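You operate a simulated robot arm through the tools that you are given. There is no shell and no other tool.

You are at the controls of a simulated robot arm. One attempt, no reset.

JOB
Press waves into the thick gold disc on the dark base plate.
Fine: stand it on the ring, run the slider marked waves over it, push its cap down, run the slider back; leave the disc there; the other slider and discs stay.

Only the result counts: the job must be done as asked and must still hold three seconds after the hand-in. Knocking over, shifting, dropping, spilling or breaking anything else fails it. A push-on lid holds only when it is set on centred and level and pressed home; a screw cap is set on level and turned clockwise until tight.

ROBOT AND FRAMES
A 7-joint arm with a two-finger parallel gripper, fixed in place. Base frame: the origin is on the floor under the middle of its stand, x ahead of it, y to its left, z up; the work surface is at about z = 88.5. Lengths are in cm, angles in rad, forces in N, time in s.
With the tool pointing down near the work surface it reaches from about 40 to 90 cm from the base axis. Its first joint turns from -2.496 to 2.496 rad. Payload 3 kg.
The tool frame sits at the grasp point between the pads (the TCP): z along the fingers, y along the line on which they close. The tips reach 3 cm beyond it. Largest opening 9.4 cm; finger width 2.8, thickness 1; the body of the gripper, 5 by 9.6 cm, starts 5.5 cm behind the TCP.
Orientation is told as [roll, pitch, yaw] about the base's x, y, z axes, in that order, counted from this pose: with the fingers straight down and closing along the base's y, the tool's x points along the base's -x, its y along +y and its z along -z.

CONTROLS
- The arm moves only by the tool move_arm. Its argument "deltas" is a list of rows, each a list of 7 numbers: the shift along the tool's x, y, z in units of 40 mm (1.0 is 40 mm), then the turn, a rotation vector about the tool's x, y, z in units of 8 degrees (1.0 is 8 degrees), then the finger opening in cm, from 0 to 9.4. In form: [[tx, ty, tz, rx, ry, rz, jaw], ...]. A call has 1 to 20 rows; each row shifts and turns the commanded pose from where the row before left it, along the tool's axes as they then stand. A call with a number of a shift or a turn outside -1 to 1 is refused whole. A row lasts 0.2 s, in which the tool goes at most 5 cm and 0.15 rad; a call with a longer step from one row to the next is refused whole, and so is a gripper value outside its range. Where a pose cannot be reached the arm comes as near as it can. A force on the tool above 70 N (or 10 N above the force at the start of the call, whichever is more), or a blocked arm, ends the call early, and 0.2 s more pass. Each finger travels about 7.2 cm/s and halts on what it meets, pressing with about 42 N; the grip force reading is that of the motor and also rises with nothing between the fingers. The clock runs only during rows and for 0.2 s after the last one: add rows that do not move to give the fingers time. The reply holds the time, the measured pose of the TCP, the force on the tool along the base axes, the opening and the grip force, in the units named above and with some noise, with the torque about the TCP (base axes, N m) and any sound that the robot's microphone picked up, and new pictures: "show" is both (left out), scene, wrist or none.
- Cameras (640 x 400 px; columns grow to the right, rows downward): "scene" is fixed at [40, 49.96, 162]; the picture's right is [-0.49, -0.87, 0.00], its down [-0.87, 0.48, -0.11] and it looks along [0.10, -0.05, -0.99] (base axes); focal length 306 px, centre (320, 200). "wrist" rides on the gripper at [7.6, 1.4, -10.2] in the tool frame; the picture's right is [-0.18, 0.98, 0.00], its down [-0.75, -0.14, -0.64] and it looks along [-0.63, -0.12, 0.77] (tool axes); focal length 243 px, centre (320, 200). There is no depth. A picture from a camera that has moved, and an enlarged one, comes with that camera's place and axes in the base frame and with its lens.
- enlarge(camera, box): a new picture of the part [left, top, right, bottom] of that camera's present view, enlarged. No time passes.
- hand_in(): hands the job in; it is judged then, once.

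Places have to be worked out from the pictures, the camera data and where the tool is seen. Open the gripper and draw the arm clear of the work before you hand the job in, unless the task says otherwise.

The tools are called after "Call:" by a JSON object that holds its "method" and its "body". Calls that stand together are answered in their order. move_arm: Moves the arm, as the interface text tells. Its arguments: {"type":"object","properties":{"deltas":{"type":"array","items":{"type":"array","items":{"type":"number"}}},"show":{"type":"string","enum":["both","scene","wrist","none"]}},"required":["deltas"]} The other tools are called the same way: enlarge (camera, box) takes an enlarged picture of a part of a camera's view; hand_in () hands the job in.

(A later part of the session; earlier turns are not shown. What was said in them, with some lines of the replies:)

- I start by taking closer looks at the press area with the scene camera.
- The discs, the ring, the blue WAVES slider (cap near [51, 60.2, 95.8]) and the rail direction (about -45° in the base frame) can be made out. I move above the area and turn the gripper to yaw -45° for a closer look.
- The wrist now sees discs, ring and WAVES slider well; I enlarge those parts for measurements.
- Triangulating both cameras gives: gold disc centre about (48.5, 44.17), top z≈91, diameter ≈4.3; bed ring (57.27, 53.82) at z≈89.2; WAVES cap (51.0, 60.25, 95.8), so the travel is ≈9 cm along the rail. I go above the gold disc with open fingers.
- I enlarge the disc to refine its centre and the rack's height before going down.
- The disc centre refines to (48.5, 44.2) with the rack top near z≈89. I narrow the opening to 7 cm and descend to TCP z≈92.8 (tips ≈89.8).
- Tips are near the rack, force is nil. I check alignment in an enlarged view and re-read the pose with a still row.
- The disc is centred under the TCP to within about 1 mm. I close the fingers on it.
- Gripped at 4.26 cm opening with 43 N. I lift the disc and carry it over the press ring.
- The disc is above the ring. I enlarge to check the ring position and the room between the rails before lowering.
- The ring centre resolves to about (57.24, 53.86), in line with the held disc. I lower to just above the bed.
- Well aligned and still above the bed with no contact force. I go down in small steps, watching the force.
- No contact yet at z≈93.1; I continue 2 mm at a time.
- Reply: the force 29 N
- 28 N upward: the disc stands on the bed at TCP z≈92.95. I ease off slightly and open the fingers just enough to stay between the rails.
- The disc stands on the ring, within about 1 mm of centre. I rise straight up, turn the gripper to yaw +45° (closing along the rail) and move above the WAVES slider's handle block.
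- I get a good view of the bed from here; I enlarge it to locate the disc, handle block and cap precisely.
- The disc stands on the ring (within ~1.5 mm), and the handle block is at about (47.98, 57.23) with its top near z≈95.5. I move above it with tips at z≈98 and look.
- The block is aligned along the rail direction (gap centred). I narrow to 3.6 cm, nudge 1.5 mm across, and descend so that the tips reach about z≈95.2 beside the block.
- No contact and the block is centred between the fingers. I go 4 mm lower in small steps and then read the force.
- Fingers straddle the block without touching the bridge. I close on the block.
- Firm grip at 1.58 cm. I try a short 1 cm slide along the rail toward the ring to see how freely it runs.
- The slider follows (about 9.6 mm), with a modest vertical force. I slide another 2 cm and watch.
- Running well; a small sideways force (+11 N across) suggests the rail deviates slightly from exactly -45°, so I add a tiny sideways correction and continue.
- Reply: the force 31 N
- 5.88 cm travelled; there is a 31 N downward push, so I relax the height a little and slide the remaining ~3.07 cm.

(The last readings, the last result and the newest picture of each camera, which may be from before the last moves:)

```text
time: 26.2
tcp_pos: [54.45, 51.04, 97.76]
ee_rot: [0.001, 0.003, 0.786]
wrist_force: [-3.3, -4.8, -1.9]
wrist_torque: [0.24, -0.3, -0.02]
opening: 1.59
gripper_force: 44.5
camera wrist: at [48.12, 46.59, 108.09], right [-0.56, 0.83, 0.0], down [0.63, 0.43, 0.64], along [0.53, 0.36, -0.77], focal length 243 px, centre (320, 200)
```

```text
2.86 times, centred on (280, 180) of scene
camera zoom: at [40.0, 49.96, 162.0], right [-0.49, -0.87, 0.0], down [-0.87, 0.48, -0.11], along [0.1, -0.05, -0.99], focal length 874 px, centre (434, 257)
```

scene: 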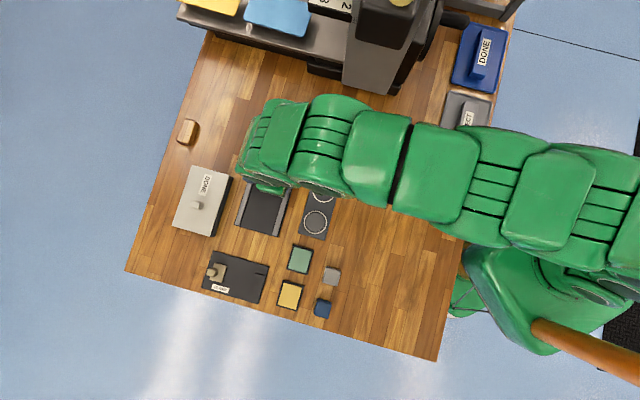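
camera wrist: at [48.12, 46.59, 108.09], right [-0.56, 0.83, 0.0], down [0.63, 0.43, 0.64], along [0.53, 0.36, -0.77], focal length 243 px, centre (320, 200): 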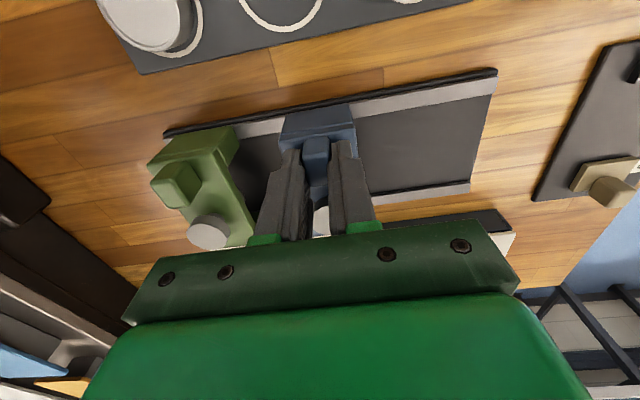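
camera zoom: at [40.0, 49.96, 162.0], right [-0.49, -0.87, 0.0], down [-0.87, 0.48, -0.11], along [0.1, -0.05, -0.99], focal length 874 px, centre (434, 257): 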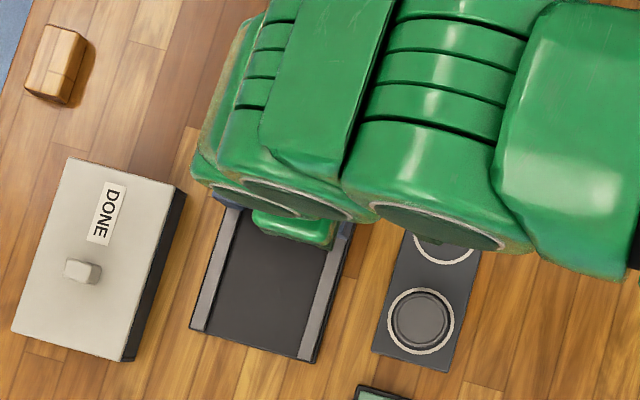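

The slider travelled 8.98 cm, so the cap should now sit at about (57.31, 53.88), over the disc. I release the block, rise and look at the cap.

Call:
{"method": "move_arm", "body": {"deltas": [[0, 0, 0, 0, 0, 0, 2.2], [0, 0, 0, 0, 0, 0, 3.2], [0, 0, 0, 0, 0, 0, 3.6], [0, 0, -0.3, 0, 0, 0, 3.6], [0, 0, -0.6, 0, 0, 0, 3.6], [0, 0, -0.6, 0, 0, 0, 3.6], [0, 0, 0, 0, 0, 0, 3.6]], "show": "both"}}

Call:
{"method": "enlarge", "body": {"camera": "wrist", "box": [220, 60, 440, 230]}}

Call:
{"method": "enlarge", "body": {"camera": "scene", "box": [220, 110, 340, 250]}}

```text
time: 27.8
tcp_pos: [54.52, 50.92, 103.79]
ee_rot: [0.0, -0.001, 0.787]
wrist_force: [0.1, 0.3, 0.8]
wrist_torque: [0.01, 0.05, 0.0]
opening: 3.61
gripper_force: 0.2
camera wrist: at [48.08, 46.57, 114.13], right [-0.56, 0.83, 0.0], down [0.63, 0.43, 0.64], along [0.53, 0.36, -0.77], focal length 243 px, centre (320, 200)
```

scene: 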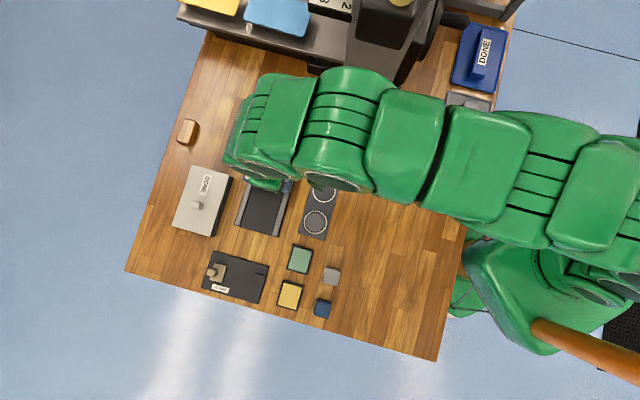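
wrist: 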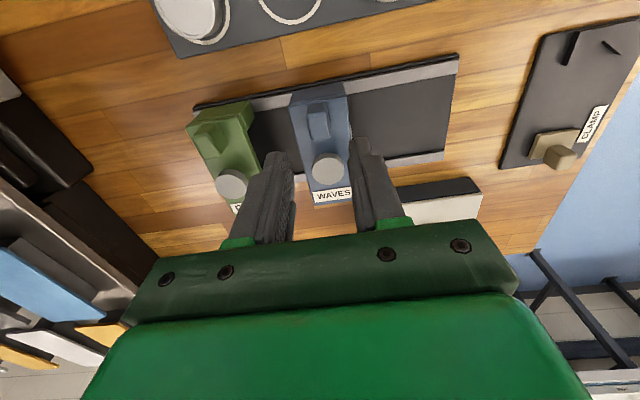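

```text
2.35 times, centred on (330, 145) of wrist
camera zoom: at [48.08, 46.57, 114.13], right [-0.56, 0.83, 0.0], down [0.63, 0.43, 0.64], along [0.53, 0.36, -0.77], focal length 571 px, centre (296, 329)
```

zoom: 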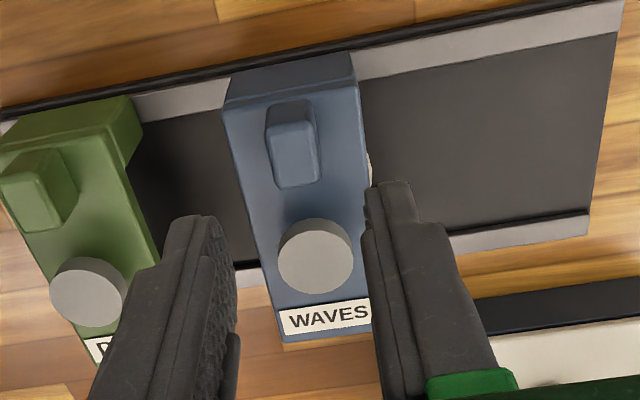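

```text
2.86 times, centred on (280, 180) of scene
camera zoom: at [40.0, 49.96, 162.0], right [-0.49, -0.87, 0.0], down [-0.87, 0.48, -0.11], along [0.1, -0.05, -0.99], focal length 874 px, centre (434, 257)
```

zoom: 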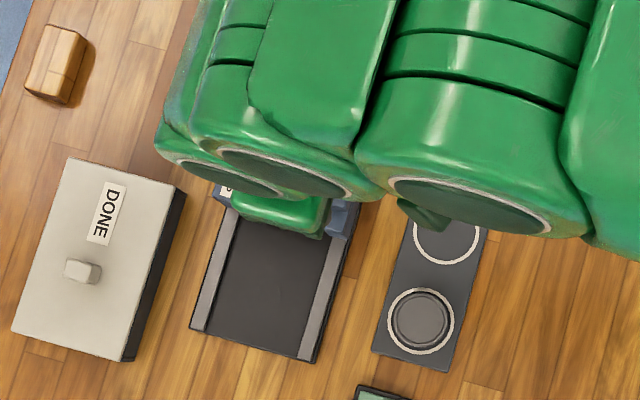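

The cap is at (57.29, 53.85), right over the disc position. I close the fingers, centre the tips over the cap and lower to about 1.3 cm above it.

Call:
{"method": "move_arm", "body": {"deltas": [[-0.509, 0.005, 0, 0, 0, 0, 2.0], [-0.509, 0.005, 0, 0, 0, 0, 0.5], [0, 0, 0, 0, 0, 0, 0.0], [0, 0, 0.4, 0, 0, 0, 0.0], [0, 0, 0.3, 0, 0, 0, 0.0], [0, 0, 0.15, 0, 0, 0, 0.0], [0, 0, 0, 0, 0, 0, 0.0], [0, 0, 0, 0, 0, 0, 0.0]], "show": "wrist"}}

Call:
{"method": "enlarge", "body": {"camera": "wrist", "box": [220, 60, 440, 230]}}

```text
time: 29.6
tcp_pos: [57.25, 53.91, 100.42]
ee_rot: [0.001, -0.001, 0.785]
wrist_force: [-1.0, -0.3, -0.1]
wrist_torque: [0.02, 0.0, 0.03]
opening: 0.01
gripper_force: 32.7
camera wrist: at [50.93, 49.53, 110.74], right [-0.56, 0.83, 0.0], down [0.63, 0.43, 0.64], along [0.53, 0.36, -0.77], focal length 243 px, centre (320, 200)
```

wrist: 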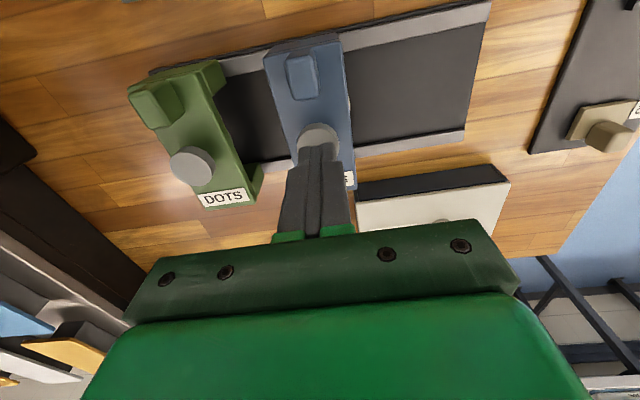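

```text
2.35 times, centred on (330, 145) of wrist
camera zoom: at [50.93, 49.53, 110.74], right [-0.56, 0.83, 0.0], down [0.63, 0.43, 0.64], along [0.53, 0.36, -0.77], focal length 571 px, centre (296, 329)
```

zoom: 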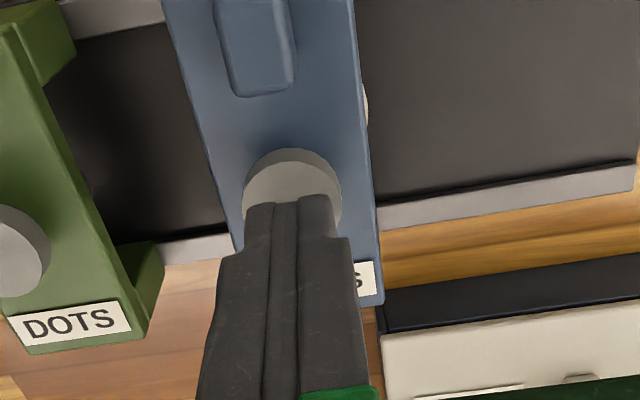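

Tips are centred over the cap. I go down 1 cm, then in small steps until I feel the cap.

Call:
{"method": "move_arm", "body": {"deltas": [[0, 0, 0.15, 0, 0, 0, 0.0], [0, 0, 0.1, 0, 0, 0, 0.0], [0, 0, 0, 0, 0, 0, 0.0]], "show": "none"}}

```text
time: 30.4
tcp_pos: [57.48, 53.84, 99.4]
ee_rot: [0.001, 0.0, 0.786]
wrist_force: [0.3, -0.3, -0.1]
wrist_torque: [0.03, 0.02, -0.04]
opening: 0.0
gripper_force: 33.5
```

No contact yet at tips z≈96.4; continuing in 2 mm steps.

Call:
{"method": "move_arm", "body": {"deltas": [[0, 0, 0.05, 0, 0, 0, 0.0], [0, 0, 0.05, 0, 0, 0, 0.0], [0, 0, 0, 0, 0, 0, 0.0]], "show": "none"}}

```text
time: 31.2
tcp_pos: [57.39, 53.91, 99.01]
ee_rot: [-0.001, 0.001, 0.786]
wrist_force: [0.3, -0.3, 0.7]
wrist_torque: [-0.05, 0.01, -0.01]
opening: 0.03
gripper_force: 33.4
```

Tips at z≈96.0, still no contact; going on.

Call:
{"method": "move_arm", "body": {"deltas": [[0, 0, 0.05, 0, 0, 0, 0.0], [0, 0, 0.05, 0, 0, 0, 0.0], [0, 0, 0, 0, 0, 0, 0.0]], "show": "wrist"}}

```text
time: 32.0
tcp_pos: [57.24, 53.96, 98.76]
ee_rot: [0.0, -0.002, 0.784]
wrist_force: [-2.5, -4.8, 25.4]
wrist_torque: [-0.18, 0.12, -0.08]
opening: 0.0
gripper_force: 33.1
camera wrist: at [50.85, 49.57, 109.05], right [-0.56, 0.83, 0.0], down [0.63, 0.43, 0.64], along [0.53, 0.36, -0.77], focal length 243 px, centre (320, 200)
```

wrist: 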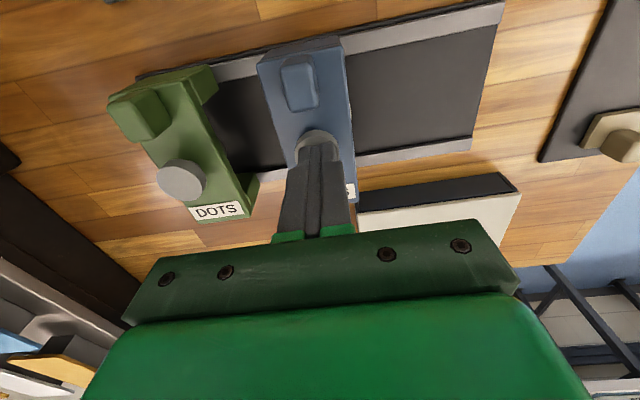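

Contact with the cap at tips z≈95.8 (25 N). I press on in small steps and watch how it yields.

Call:
{"method": "move_arm", "body": {"deltas": [[0, 0, 0.04, 0, 0, 0, 0.0], [0, 0, 0.04, 0, 0, 0, 0.0], [0, 0, 0, 0, 0, 0, 0.0]], "show": "none"}}

```text
time: 32.6
tcp_pos: [57.27, 54.08, 98.76]
ee_rot: [0.0, -0.006, 0.783]
wrist_force: [-3.0, -3.3, 16.6]
wrist_torque: [-0.19, 0.31, -0.04]
opening: 0.01
gripper_force: 32.8
stopped in row 3: the force on the tool passed its limit at 74 N (the readings are from after the stop); the commanded pose is now the measured one
```

The force passed 74 N without the cap visibly yielding. I look closely at the cap and tips before trying further.

Call:
{"method": "enlarge", "body": {"camera": "wrist", "box": [240, 30, 400, 210]}}

Call:
{"method": "enlarge", "body": {"camera": "scene", "box": [200, 100, 340, 250]}}

```text
2.22 times, centred on (320, 120) of wrist
camera zoom: at [50.9, 49.61, 109.03], right [-0.56, 0.83, 0.0], down [0.63, 0.43, 0.65], along [0.53, 0.37, -0.76], focal length 539 px, centre (320, 378)
```

zoom: 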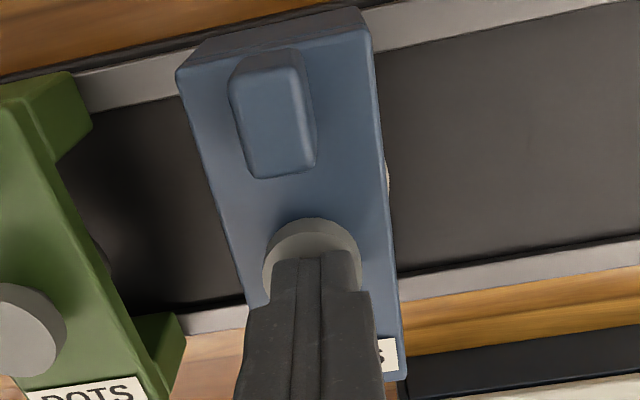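

```text
2.67 times, centred on (270, 175) of scene
camera zoom: at [40.0, 49.96, 162.0], right [-0.49, -0.87, 0.0], down [-0.87, 0.48, -0.11], along [0.1, -0.05, -0.99], focal length 815 px, centre (453, 267)
```

zoom: 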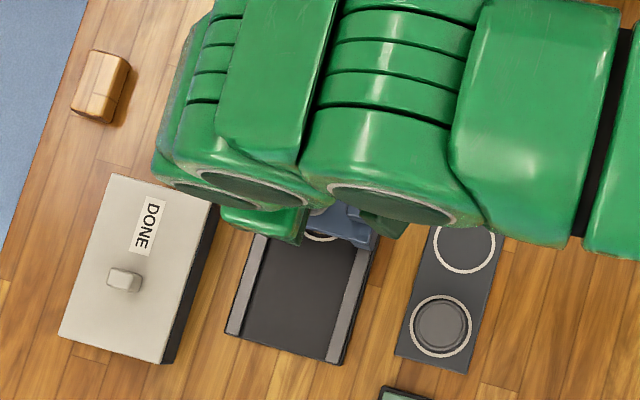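

The tips sit centred on the cap; it seems to have met the thick disc after a very short stroke. I press again more gradually to about 60 N and hold.

Call:
{"method": "move_arm", "body": {"deltas": [[0, 0, 0.03, 0, 0, 0, 0.0], [0, 0, 0.02, 0, 0, 0, 0.0], [0, 0, 0, 0, 0, 0, 0.0], [0, 0, 0, 0, 0, 0, 0.0]], "show": "wrist"}}

```text
time: 33.6
tcp_pos: [57.35, 54.12, 98.74]
ee_rot: [0.0, -0.01, 0.788]
wrist_force: [2.2, 7.3, 66.4]
wrist_torque: [-0.16, 0.26, -0.11]
opening: 0.0
gripper_force: 32.7
camera wrist: at [50.89, 49.58, 108.95], right [-0.57, 0.82, 0.0], down [0.63, 0.43, 0.65], along [0.53, 0.37, -0.76], focal length 243 px, centre (320, 200)
```

wrist: 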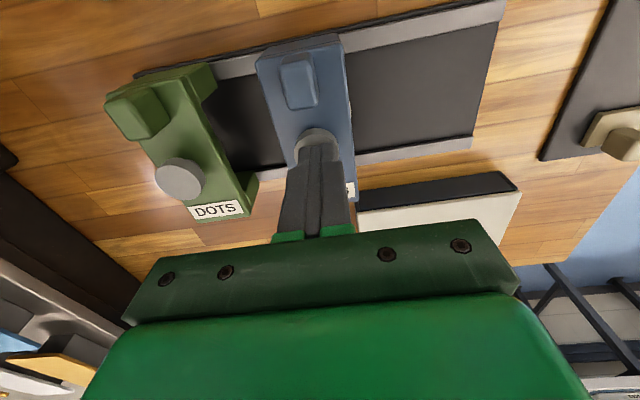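

66 N held with no further yielding. I lift off and compare the WAVES cap's height with the DOTS cap's.

Call:
{"method": "move_arm", "body": {"deltas": [[0, 0, -0.2, 0, 0, 0, 0.0], [0, 0, -0.6, 0, 0, 0, 0.0], [0.4, 0, -0.6, 0, 0, 0, 0.0], [0.6, 0, 0, 0, 0, 0, 0.0], [0, 0, 0, 0, 0, 0, 0.0], [0, 0, 0, 0, 0, 0, 0.0]], "show": "wrist"}}

Call:
{"method": "enlarge", "body": {"camera": "wrist", "box": [180, 60, 380, 220]}}

Call:
{"method": "enlarge", "body": {"camera": "scene", "box": [220, 110, 320, 220]}}

```text
time: 35.0
tcp_pos: [54.48, 50.96, 103.83]
ee_rot: [0.0, -0.002, 0.786]
wrist_force: [0.4, 0.5, 0.5]
wrist_torque: [0.03, 0.0, 0.0]
opening: 0.0
gripper_force: 33.1
camera wrist: at [48.11, 46.6, 114.21], right [-0.57, 0.82, 0.0], down [0.63, 0.43, 0.64], along [0.53, 0.36, -0.76], focal length 243 px, centre (320, 200)
```

wrist: 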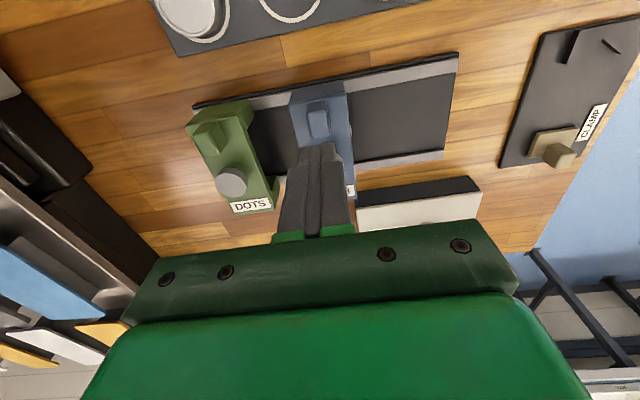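

```text
2.50 times, centred on (280, 140) of wrist
camera zoom: at [48.11, 46.6, 114.21], right [-0.57, 0.82, 0.0], down [0.63, 0.43, 0.64], along [0.53, 0.36, -0.76], focal length 606 px, centre (420, 350)
```

zoom: 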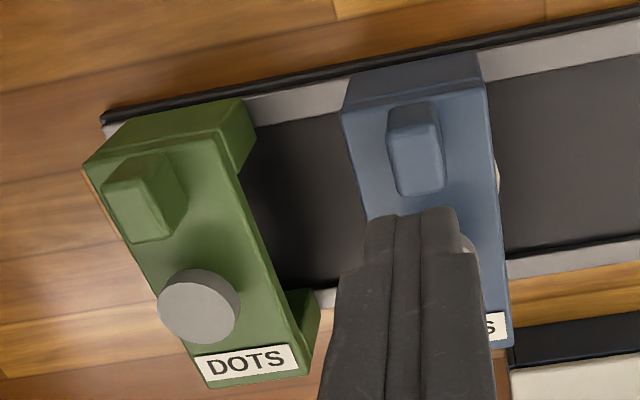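

```text
3.64 times, centred on (270, 165) of scene
camera zoom: at [40.0, 49.96, 162.0], right [-0.49, -0.87, 0.0], down [-0.87, 0.48, -0.11], along [0.1, -0.05, -0.99], focal length 1112 px, centre (502, 327)
```

zoom: 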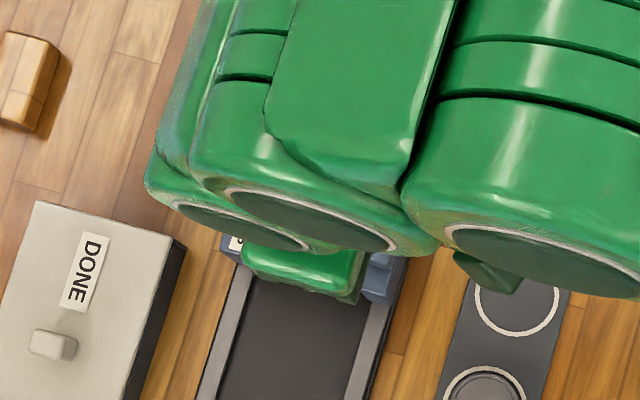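

The closed fingers hide the cap; I open them here (tips well above everything) to see it.

Call:
{"method": "move_arm", "body": {"deltas": [[0, 0, 0, 0, 0, 0, 2.0], [0, 0, 0, 0, 0, 0, 4.0], [0, 0, 0, 0, 0, 0, 5.0]], "show": "wrist"}}

Call:
{"method": "enlarge", "body": {"camera": "wrist", "box": [260, 70, 380, 220]}}

Call:
{"method": "enlarge", "body": {"camera": "wrist", "box": [170, 90, 290, 220]}}

```text
time: 35.8
tcp_pos: [54.42, 50.91, 103.91]
ee_rot: [0.0, -0.004, 0.786]
wrist_force: [0.3, 0.2, 0.3]
wrist_torque: [-0.03, -0.01, 0.03]
opening: 5.0
gripper_force: 0.0
camera wrist: at [48.11, 46.61, 114.23], right [-0.57, 0.82, 0.0], down [0.63, 0.43, 0.64], along [0.53, 0.36, -0.76], focal length 243 px, centre (320, 200)
```

wrist: 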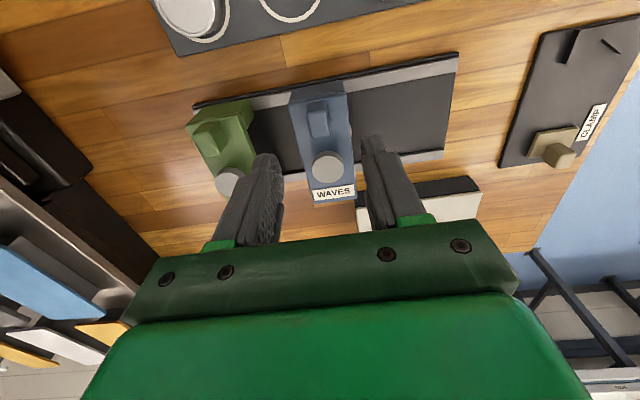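

```text
2.67 times, centred on (320, 145) of wrist
camera zoom: at [48.11, 46.61, 114.23], right [-0.57, 0.82, 0.0], down [0.63, 0.43, 0.64], along [0.53, 0.36, -0.76], focal length 647 px, centre (320, 347)
```

zoom: 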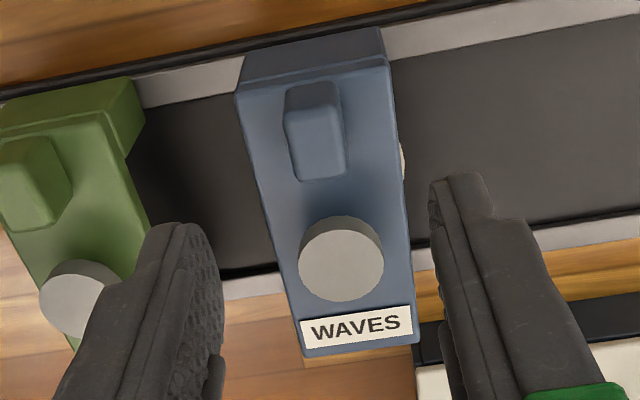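

```text
3.08 times, centred on (230, 155) of wrist
camera zoom: at [48.11, 46.61, 114.23], right [-0.57, 0.82, 0.0], down [0.63, 0.43, 0.64], along [0.53, 0.36, -0.76], focal length 746 px, centre (597, 338)
```

zoom: 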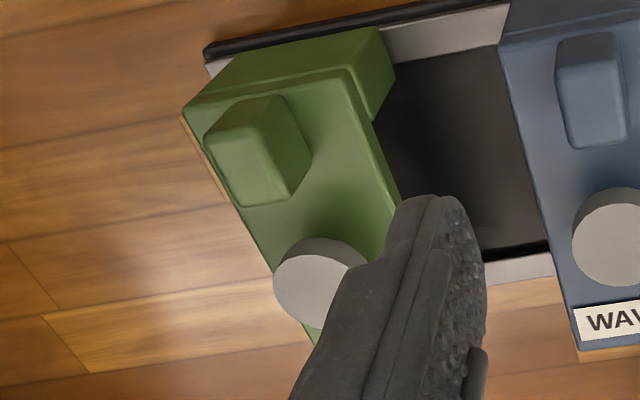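

The cap looks the same as before (it springs back or its stroke is only a few mm, since the thick disc is right under the stamp). I'll run the slider back and check whether the disc shows waves: first, descend on the handle block again, removing the small tilt.

Call:
{"method": "move_arm", "body": {"deltas": [[0, 0, 0, 0, 0.03, 0, 3.6], [0, 0, 0.6, 0, 0, 0, 3.6], [0, 0, 0.6, 0, 0, 0, 3.6], [0, 0, 0.2, 0, 0, 0, 3.6], [0, 0, 0, 0, 0, 0, 3.6], [0, 0, 0, 0, 0, 0, 3.6]], "show": "wrist"}}

Call:
{"method": "enlarge", "body": {"camera": "wrist", "box": [250, 80, 410, 240]}}

```text
time: 37.2
tcp_pos: [54.34, 51.11, 98.38]
ee_rot: [0.001, 0.001, 0.786]
wrist_force: [-0.1, 0.2, -0.5]
wrist_torque: [-0.01, 0.0, 0.01]
opening: 3.59
gripper_force: 0.0
camera wrist: at [48.02, 46.7, 108.75], right [-0.57, 0.82, 0.0], down [0.63, 0.43, 0.64], along [0.53, 0.36, -0.77], focal length 243 px, centre (320, 200)
```

wrist: 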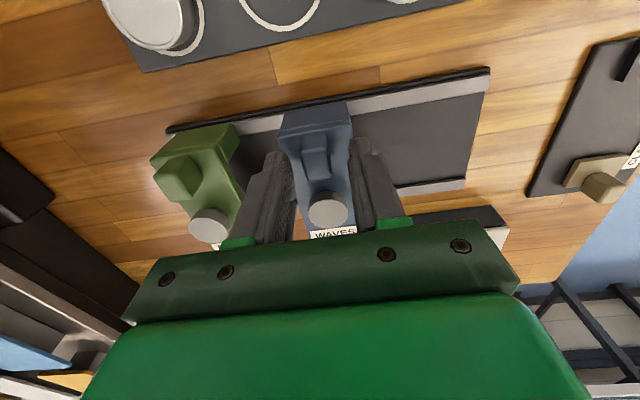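

```text
2.50 times, centred on (330, 160) of wrist
camera zoom: at [48.02, 46.7, 108.75], right [-0.57, 0.82, 0.0], down [0.63, 0.43, 0.64], along [0.53, 0.36, -0.77], focal length 606 px, centre (295, 300)
```

zoom: 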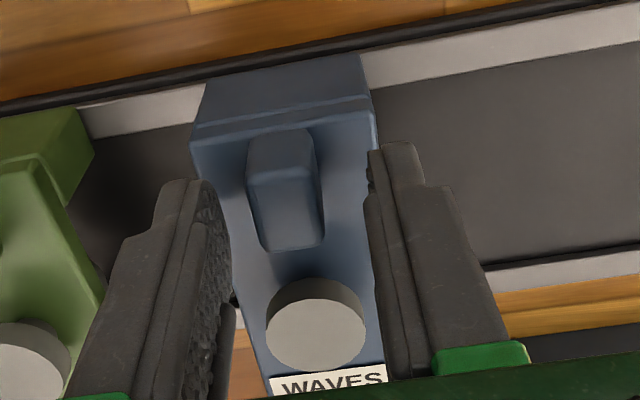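

Block is between the fingers; I centre by 1.4 mm, go down the remaining 6 mm and grip.

Call:
{"method": "move_arm", "body": {"deltas": [[0, -0.03, 0, 0, 0, 0, 3.6], [0, 0, 0.1, 0, 0, 0, 3.6], [0, 0, 0.06, 0, 0, 0, 3.6], [0, 0, 0, 0, 0, 0, 3.6], [0, 0, 0, 0, 0, 0, 2.6], [0, 0, 0, 0, 0, 0, 1.8], [0, 0, 0, 0, 0, 0, 1.2], [0, 0, 0, 0, 0, 0, 1.2]], "show": "wrist"}}

```text
time: 39.0
tcp_pos: [54.44, 50.96, 97.78]
ee_rot: [0.001, 0.001, 0.786]
wrist_force: [0.4, 1.1, 0.1]
wrist_torque: [0.0, 0.04, -0.05]
opening: 1.6
gripper_force: 44.6
camera wrist: at [48.11, 46.65, 108.13], right [-0.57, 0.82, 0.0], down [0.63, 0.43, 0.64], along [0.53, 0.36, -0.77], focal length 243 px, centre (320, 200)
```

wrist: 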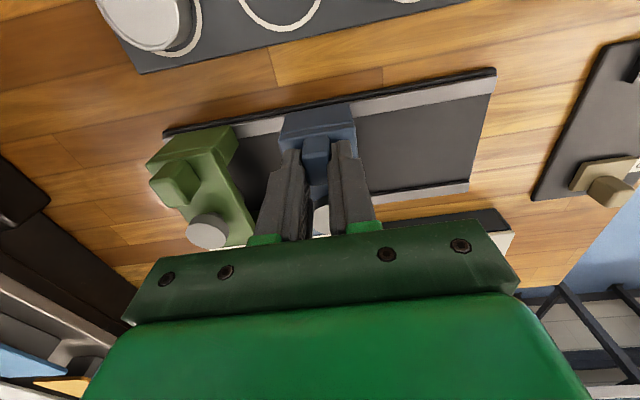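

Gripped again (1.60 cm). I run the slider back along the rail, in two parts, watching the force.

Call:
{"method": "move_arm", "body": {"deltas": [[0, 0.1, 0, 0, 0, 0, 1.2], [0, 0.17, 0, 0, 0, 0, 1.2], [0, 0.17, 0, 0, 0, 0, 1.2], [0, 0.17, 0, 0, 0, 0, 1.2], [0, 0.17, 0, 0, 0, 0, 1.2], [0, 0, 0, 0, 0, 0, 1.2]], "show": "wrist"}}

```text
time: 40.4
tcp_pos: [52.39, 53.27, 97.89]
ee_rot: [0.002, 0.002, 0.784]
wrist_force: [-17.9, -17.2, 18.9]
wrist_torque: [-1.15, 1.15, -0.01]
opening: 1.59
gripper_force: 45.1
camera wrist: at [45.92, 48.85, 108.13], right [-0.57, 0.82, 0.0], down [0.63, 0.43, 0.64], along [0.53, 0.36, -0.77], focal length 243 px, centre (320, 200)
```

wrist: 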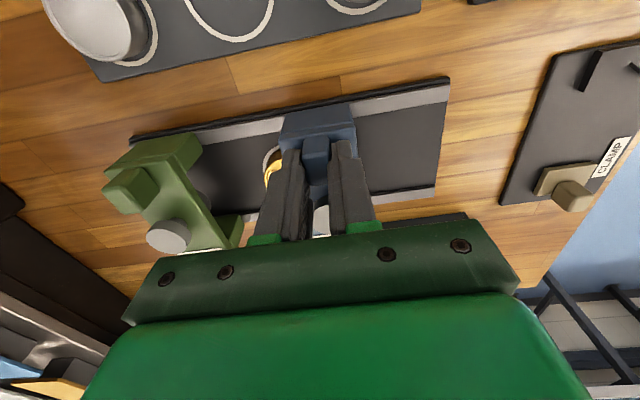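

Sliding back fine; 25 N sideways has built up, so I correct 0.6 mm sideways and slightly up and go on.

Call:
{"method": "move_arm", "body": {"deltas": [[0.015, 0.05, -0.01, 0, 0, 0, 1.2], [0, 0.17, 0, 0, 0, 0, 1.2], [0, 0.17, 0, 0, 0, 0, 1.2], [0, 0.17, 0, 0, 0, 0, 1.2], [0, 0.17, 0, 0, 0, 0, 1.2], [0, 0, 0, 0, 0, 0, 1.2]], "show": "wrist"}}

```text
time: 41.8
tcp_pos: [50.06, 55.37, 97.83]
ee_rot: [-0.001, 0.0, 0.786]
wrist_force: [-0.1, 0.0, 5.7]
wrist_torque: [-0.03, 0.02, 0.05]
opening: 1.57
gripper_force: 44.9
camera wrist: at [43.82, 50.93, 108.12], right [-0.57, 0.82, 0.0], down [0.63, 0.43, 0.64], along [0.53, 0.36, -0.77], focal length 243 px, centre (320, 200)
```

wrist: 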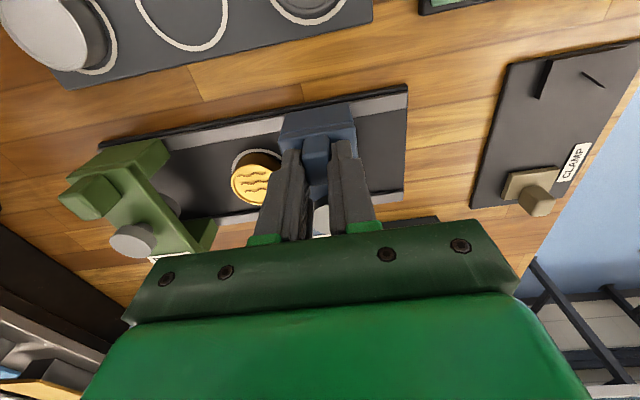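

The gold disc now shows the wave pattern. I slide the remaining 2.87 cm to the slider's starting place.

Call:
{"method": "move_arm", "body": {"deltas": [[0, 0.17, 0, 0, 0, 0, 1.2], [0, 0.17, 0, 0, 0, 0, 1.2], [0, 0.17, 0, 0, 0, 0, 1.2], [0, 0.15, 0, 0, 0, 0, 1.2], [0, 0.055, 0, 0, 0, 0, 1.2], [0, 0, 0, 0, 0, 0, 1.2]], "show": "wrist"}}

Call:
{"method": "enlarge", "body": {"camera": "wrist", "box": [150, 80, 420, 250]}}

```text
time: 43.2
tcp_pos: [48.17, 57.49, 97.81]
ee_rot: [-0.001, -0.001, 0.785]
wrist_force: [-6.2, -7.1, 1.9]
wrist_torque: [-0.16, 0.11, -0.08]
opening: 1.57
gripper_force: 45.1
camera wrist: at [41.81, 52.96, 108.12], right [-0.57, 0.82, 0.0], down [0.63, 0.43, 0.64], along [0.53, 0.36, -0.77], focal length 243 px, centre (320, 200)
```

wrist: 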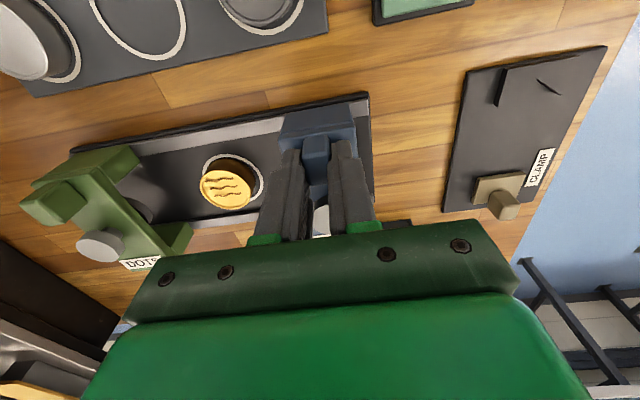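

```text
2.35 times, centred on (285, 165) of wrist
camera zoom: at [41.81, 52.96, 108.12], right [-0.57, 0.82, 0.0], down [0.63, 0.43, 0.64], along [0.53, 0.36, -0.77], focal length 571 px, centre (402, 282)
```

zoom: 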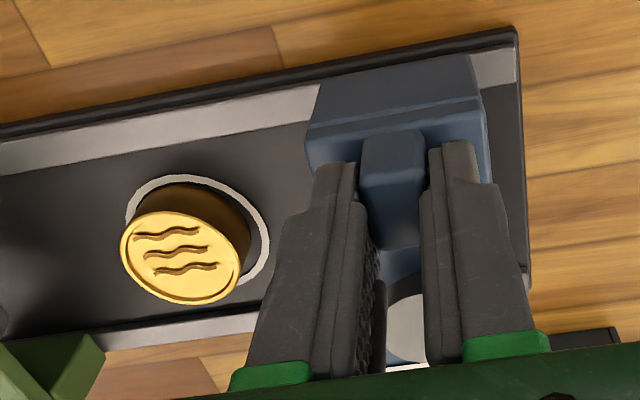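

Waves are pressed in, and the slider is back within 0.2 mm of its start. I release the block, rise and draw the arm clear.

Call:
{"method": "move_arm", "body": {"deltas": [[0, 0, 0, 0, 0, 0, 2.2], [0, 0, 0, 0, 0, 0, 3.2], [0, 0, 0, 0, 0, 0, 3.6], [0, 0, -0.3, 0, 0, 0, 3.6], [0, 0, -0.7, 0, 0, 0, 3.6], [0, 0, -0.9, 0, 0, 0, 3.6], [0, 0, -0.9, 0, 0, 0, 3.6], [0, 0, -0.9, 0, 0, 0, 3.6], [0.824, 0.555, -0.4, 0, 0, 0, 5], [0.824, 0.555, -0.4, 0, 0, 0, 6], [0.824, 0.555, -0.4, 0, 0, 0, 7], [0.824, 0.555, -0.4, 0, 0, 0, 8], [0.824, 0.555, -0.4, 0, 0, 0, 9], [0, 0, 0, 0, 0, 0, 9.3], [0, 0, 0, 0, 0, 0, 9.3]], "show": "both"}}

Call:
{"method": "enlarge", "body": {"camera": "scene", "box": [220, 110, 360, 250]}}

```text
time: 46.4
tcp_pos: [28.58, 53.46, 120.6]
ee_rot: [-0.001, 0.0, 0.784]
wrist_force: [0.3, -0.1, -0.4]
wrist_torque: [0.04, -0.01, -0.01]
opening: 9.31
gripper_force: 0.0
camera wrist: at [22.18, 49.05, 130.96], right [-0.57, 0.82, 0.0], down [0.63, 0.43, 0.64], along [0.53, 0.36, -0.77], focal length 243 px, centre (320, 200)
```

scene: 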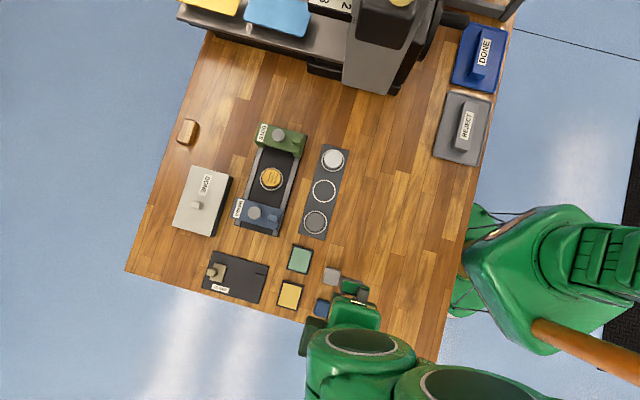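
wrist: 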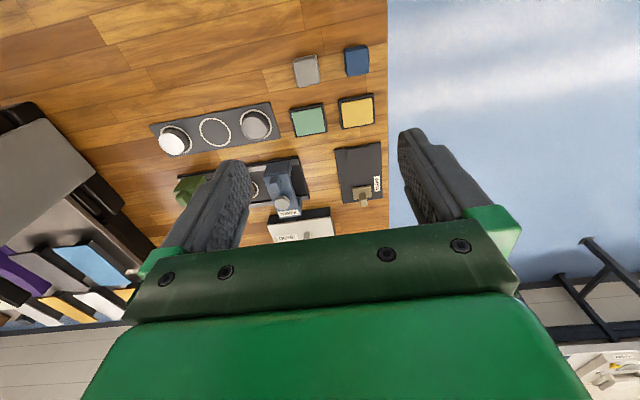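

```text
2.86 times, centred on (290, 180) of scene
camera zoom: at [40.0, 49.96, 162.0], right [-0.49, -0.87, 0.0], down [-0.87, 0.48, -0.11], along [0.1, -0.05, -0.99], focal length 874 px, centre (406, 257)
```

zoom: 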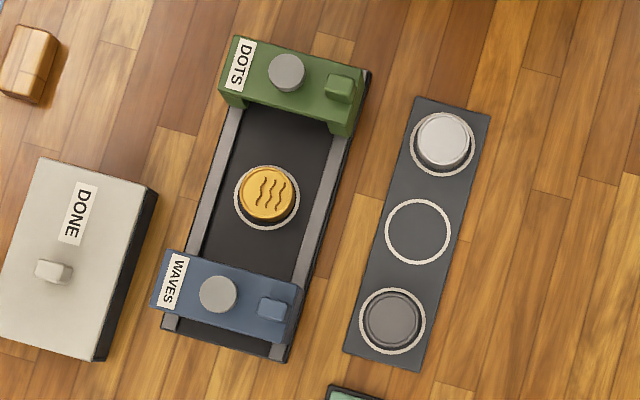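

The scene matches the start except for the gold disc, which now stands on the ring with the waves in it; the WAVES slider is back, and DOTS, the other discs and everything else are unmoved. The gripper is open and clear, so I hand in.

Call:
{"method": "hand_in", "body": {}}

```text
The job is handed in.
```

The gold disc now has waves pressed into its top and is standing on the ring, about 1–2 mm off centre. The job is handed in, but I haven't been told how it was judged.

- **WAVES slider:** I ran it over the disc and pushed its cap down. The cap only moved a few millimetres because the disc is thick. I then ran the slider back to within about half a millimetre of where it started.
- **Everything else:** In the final picture, the DOTS slider, the other two discs and the rest of the table look unmoved.
- **Arm:** The gripper was open and clear of the work when I handed in.
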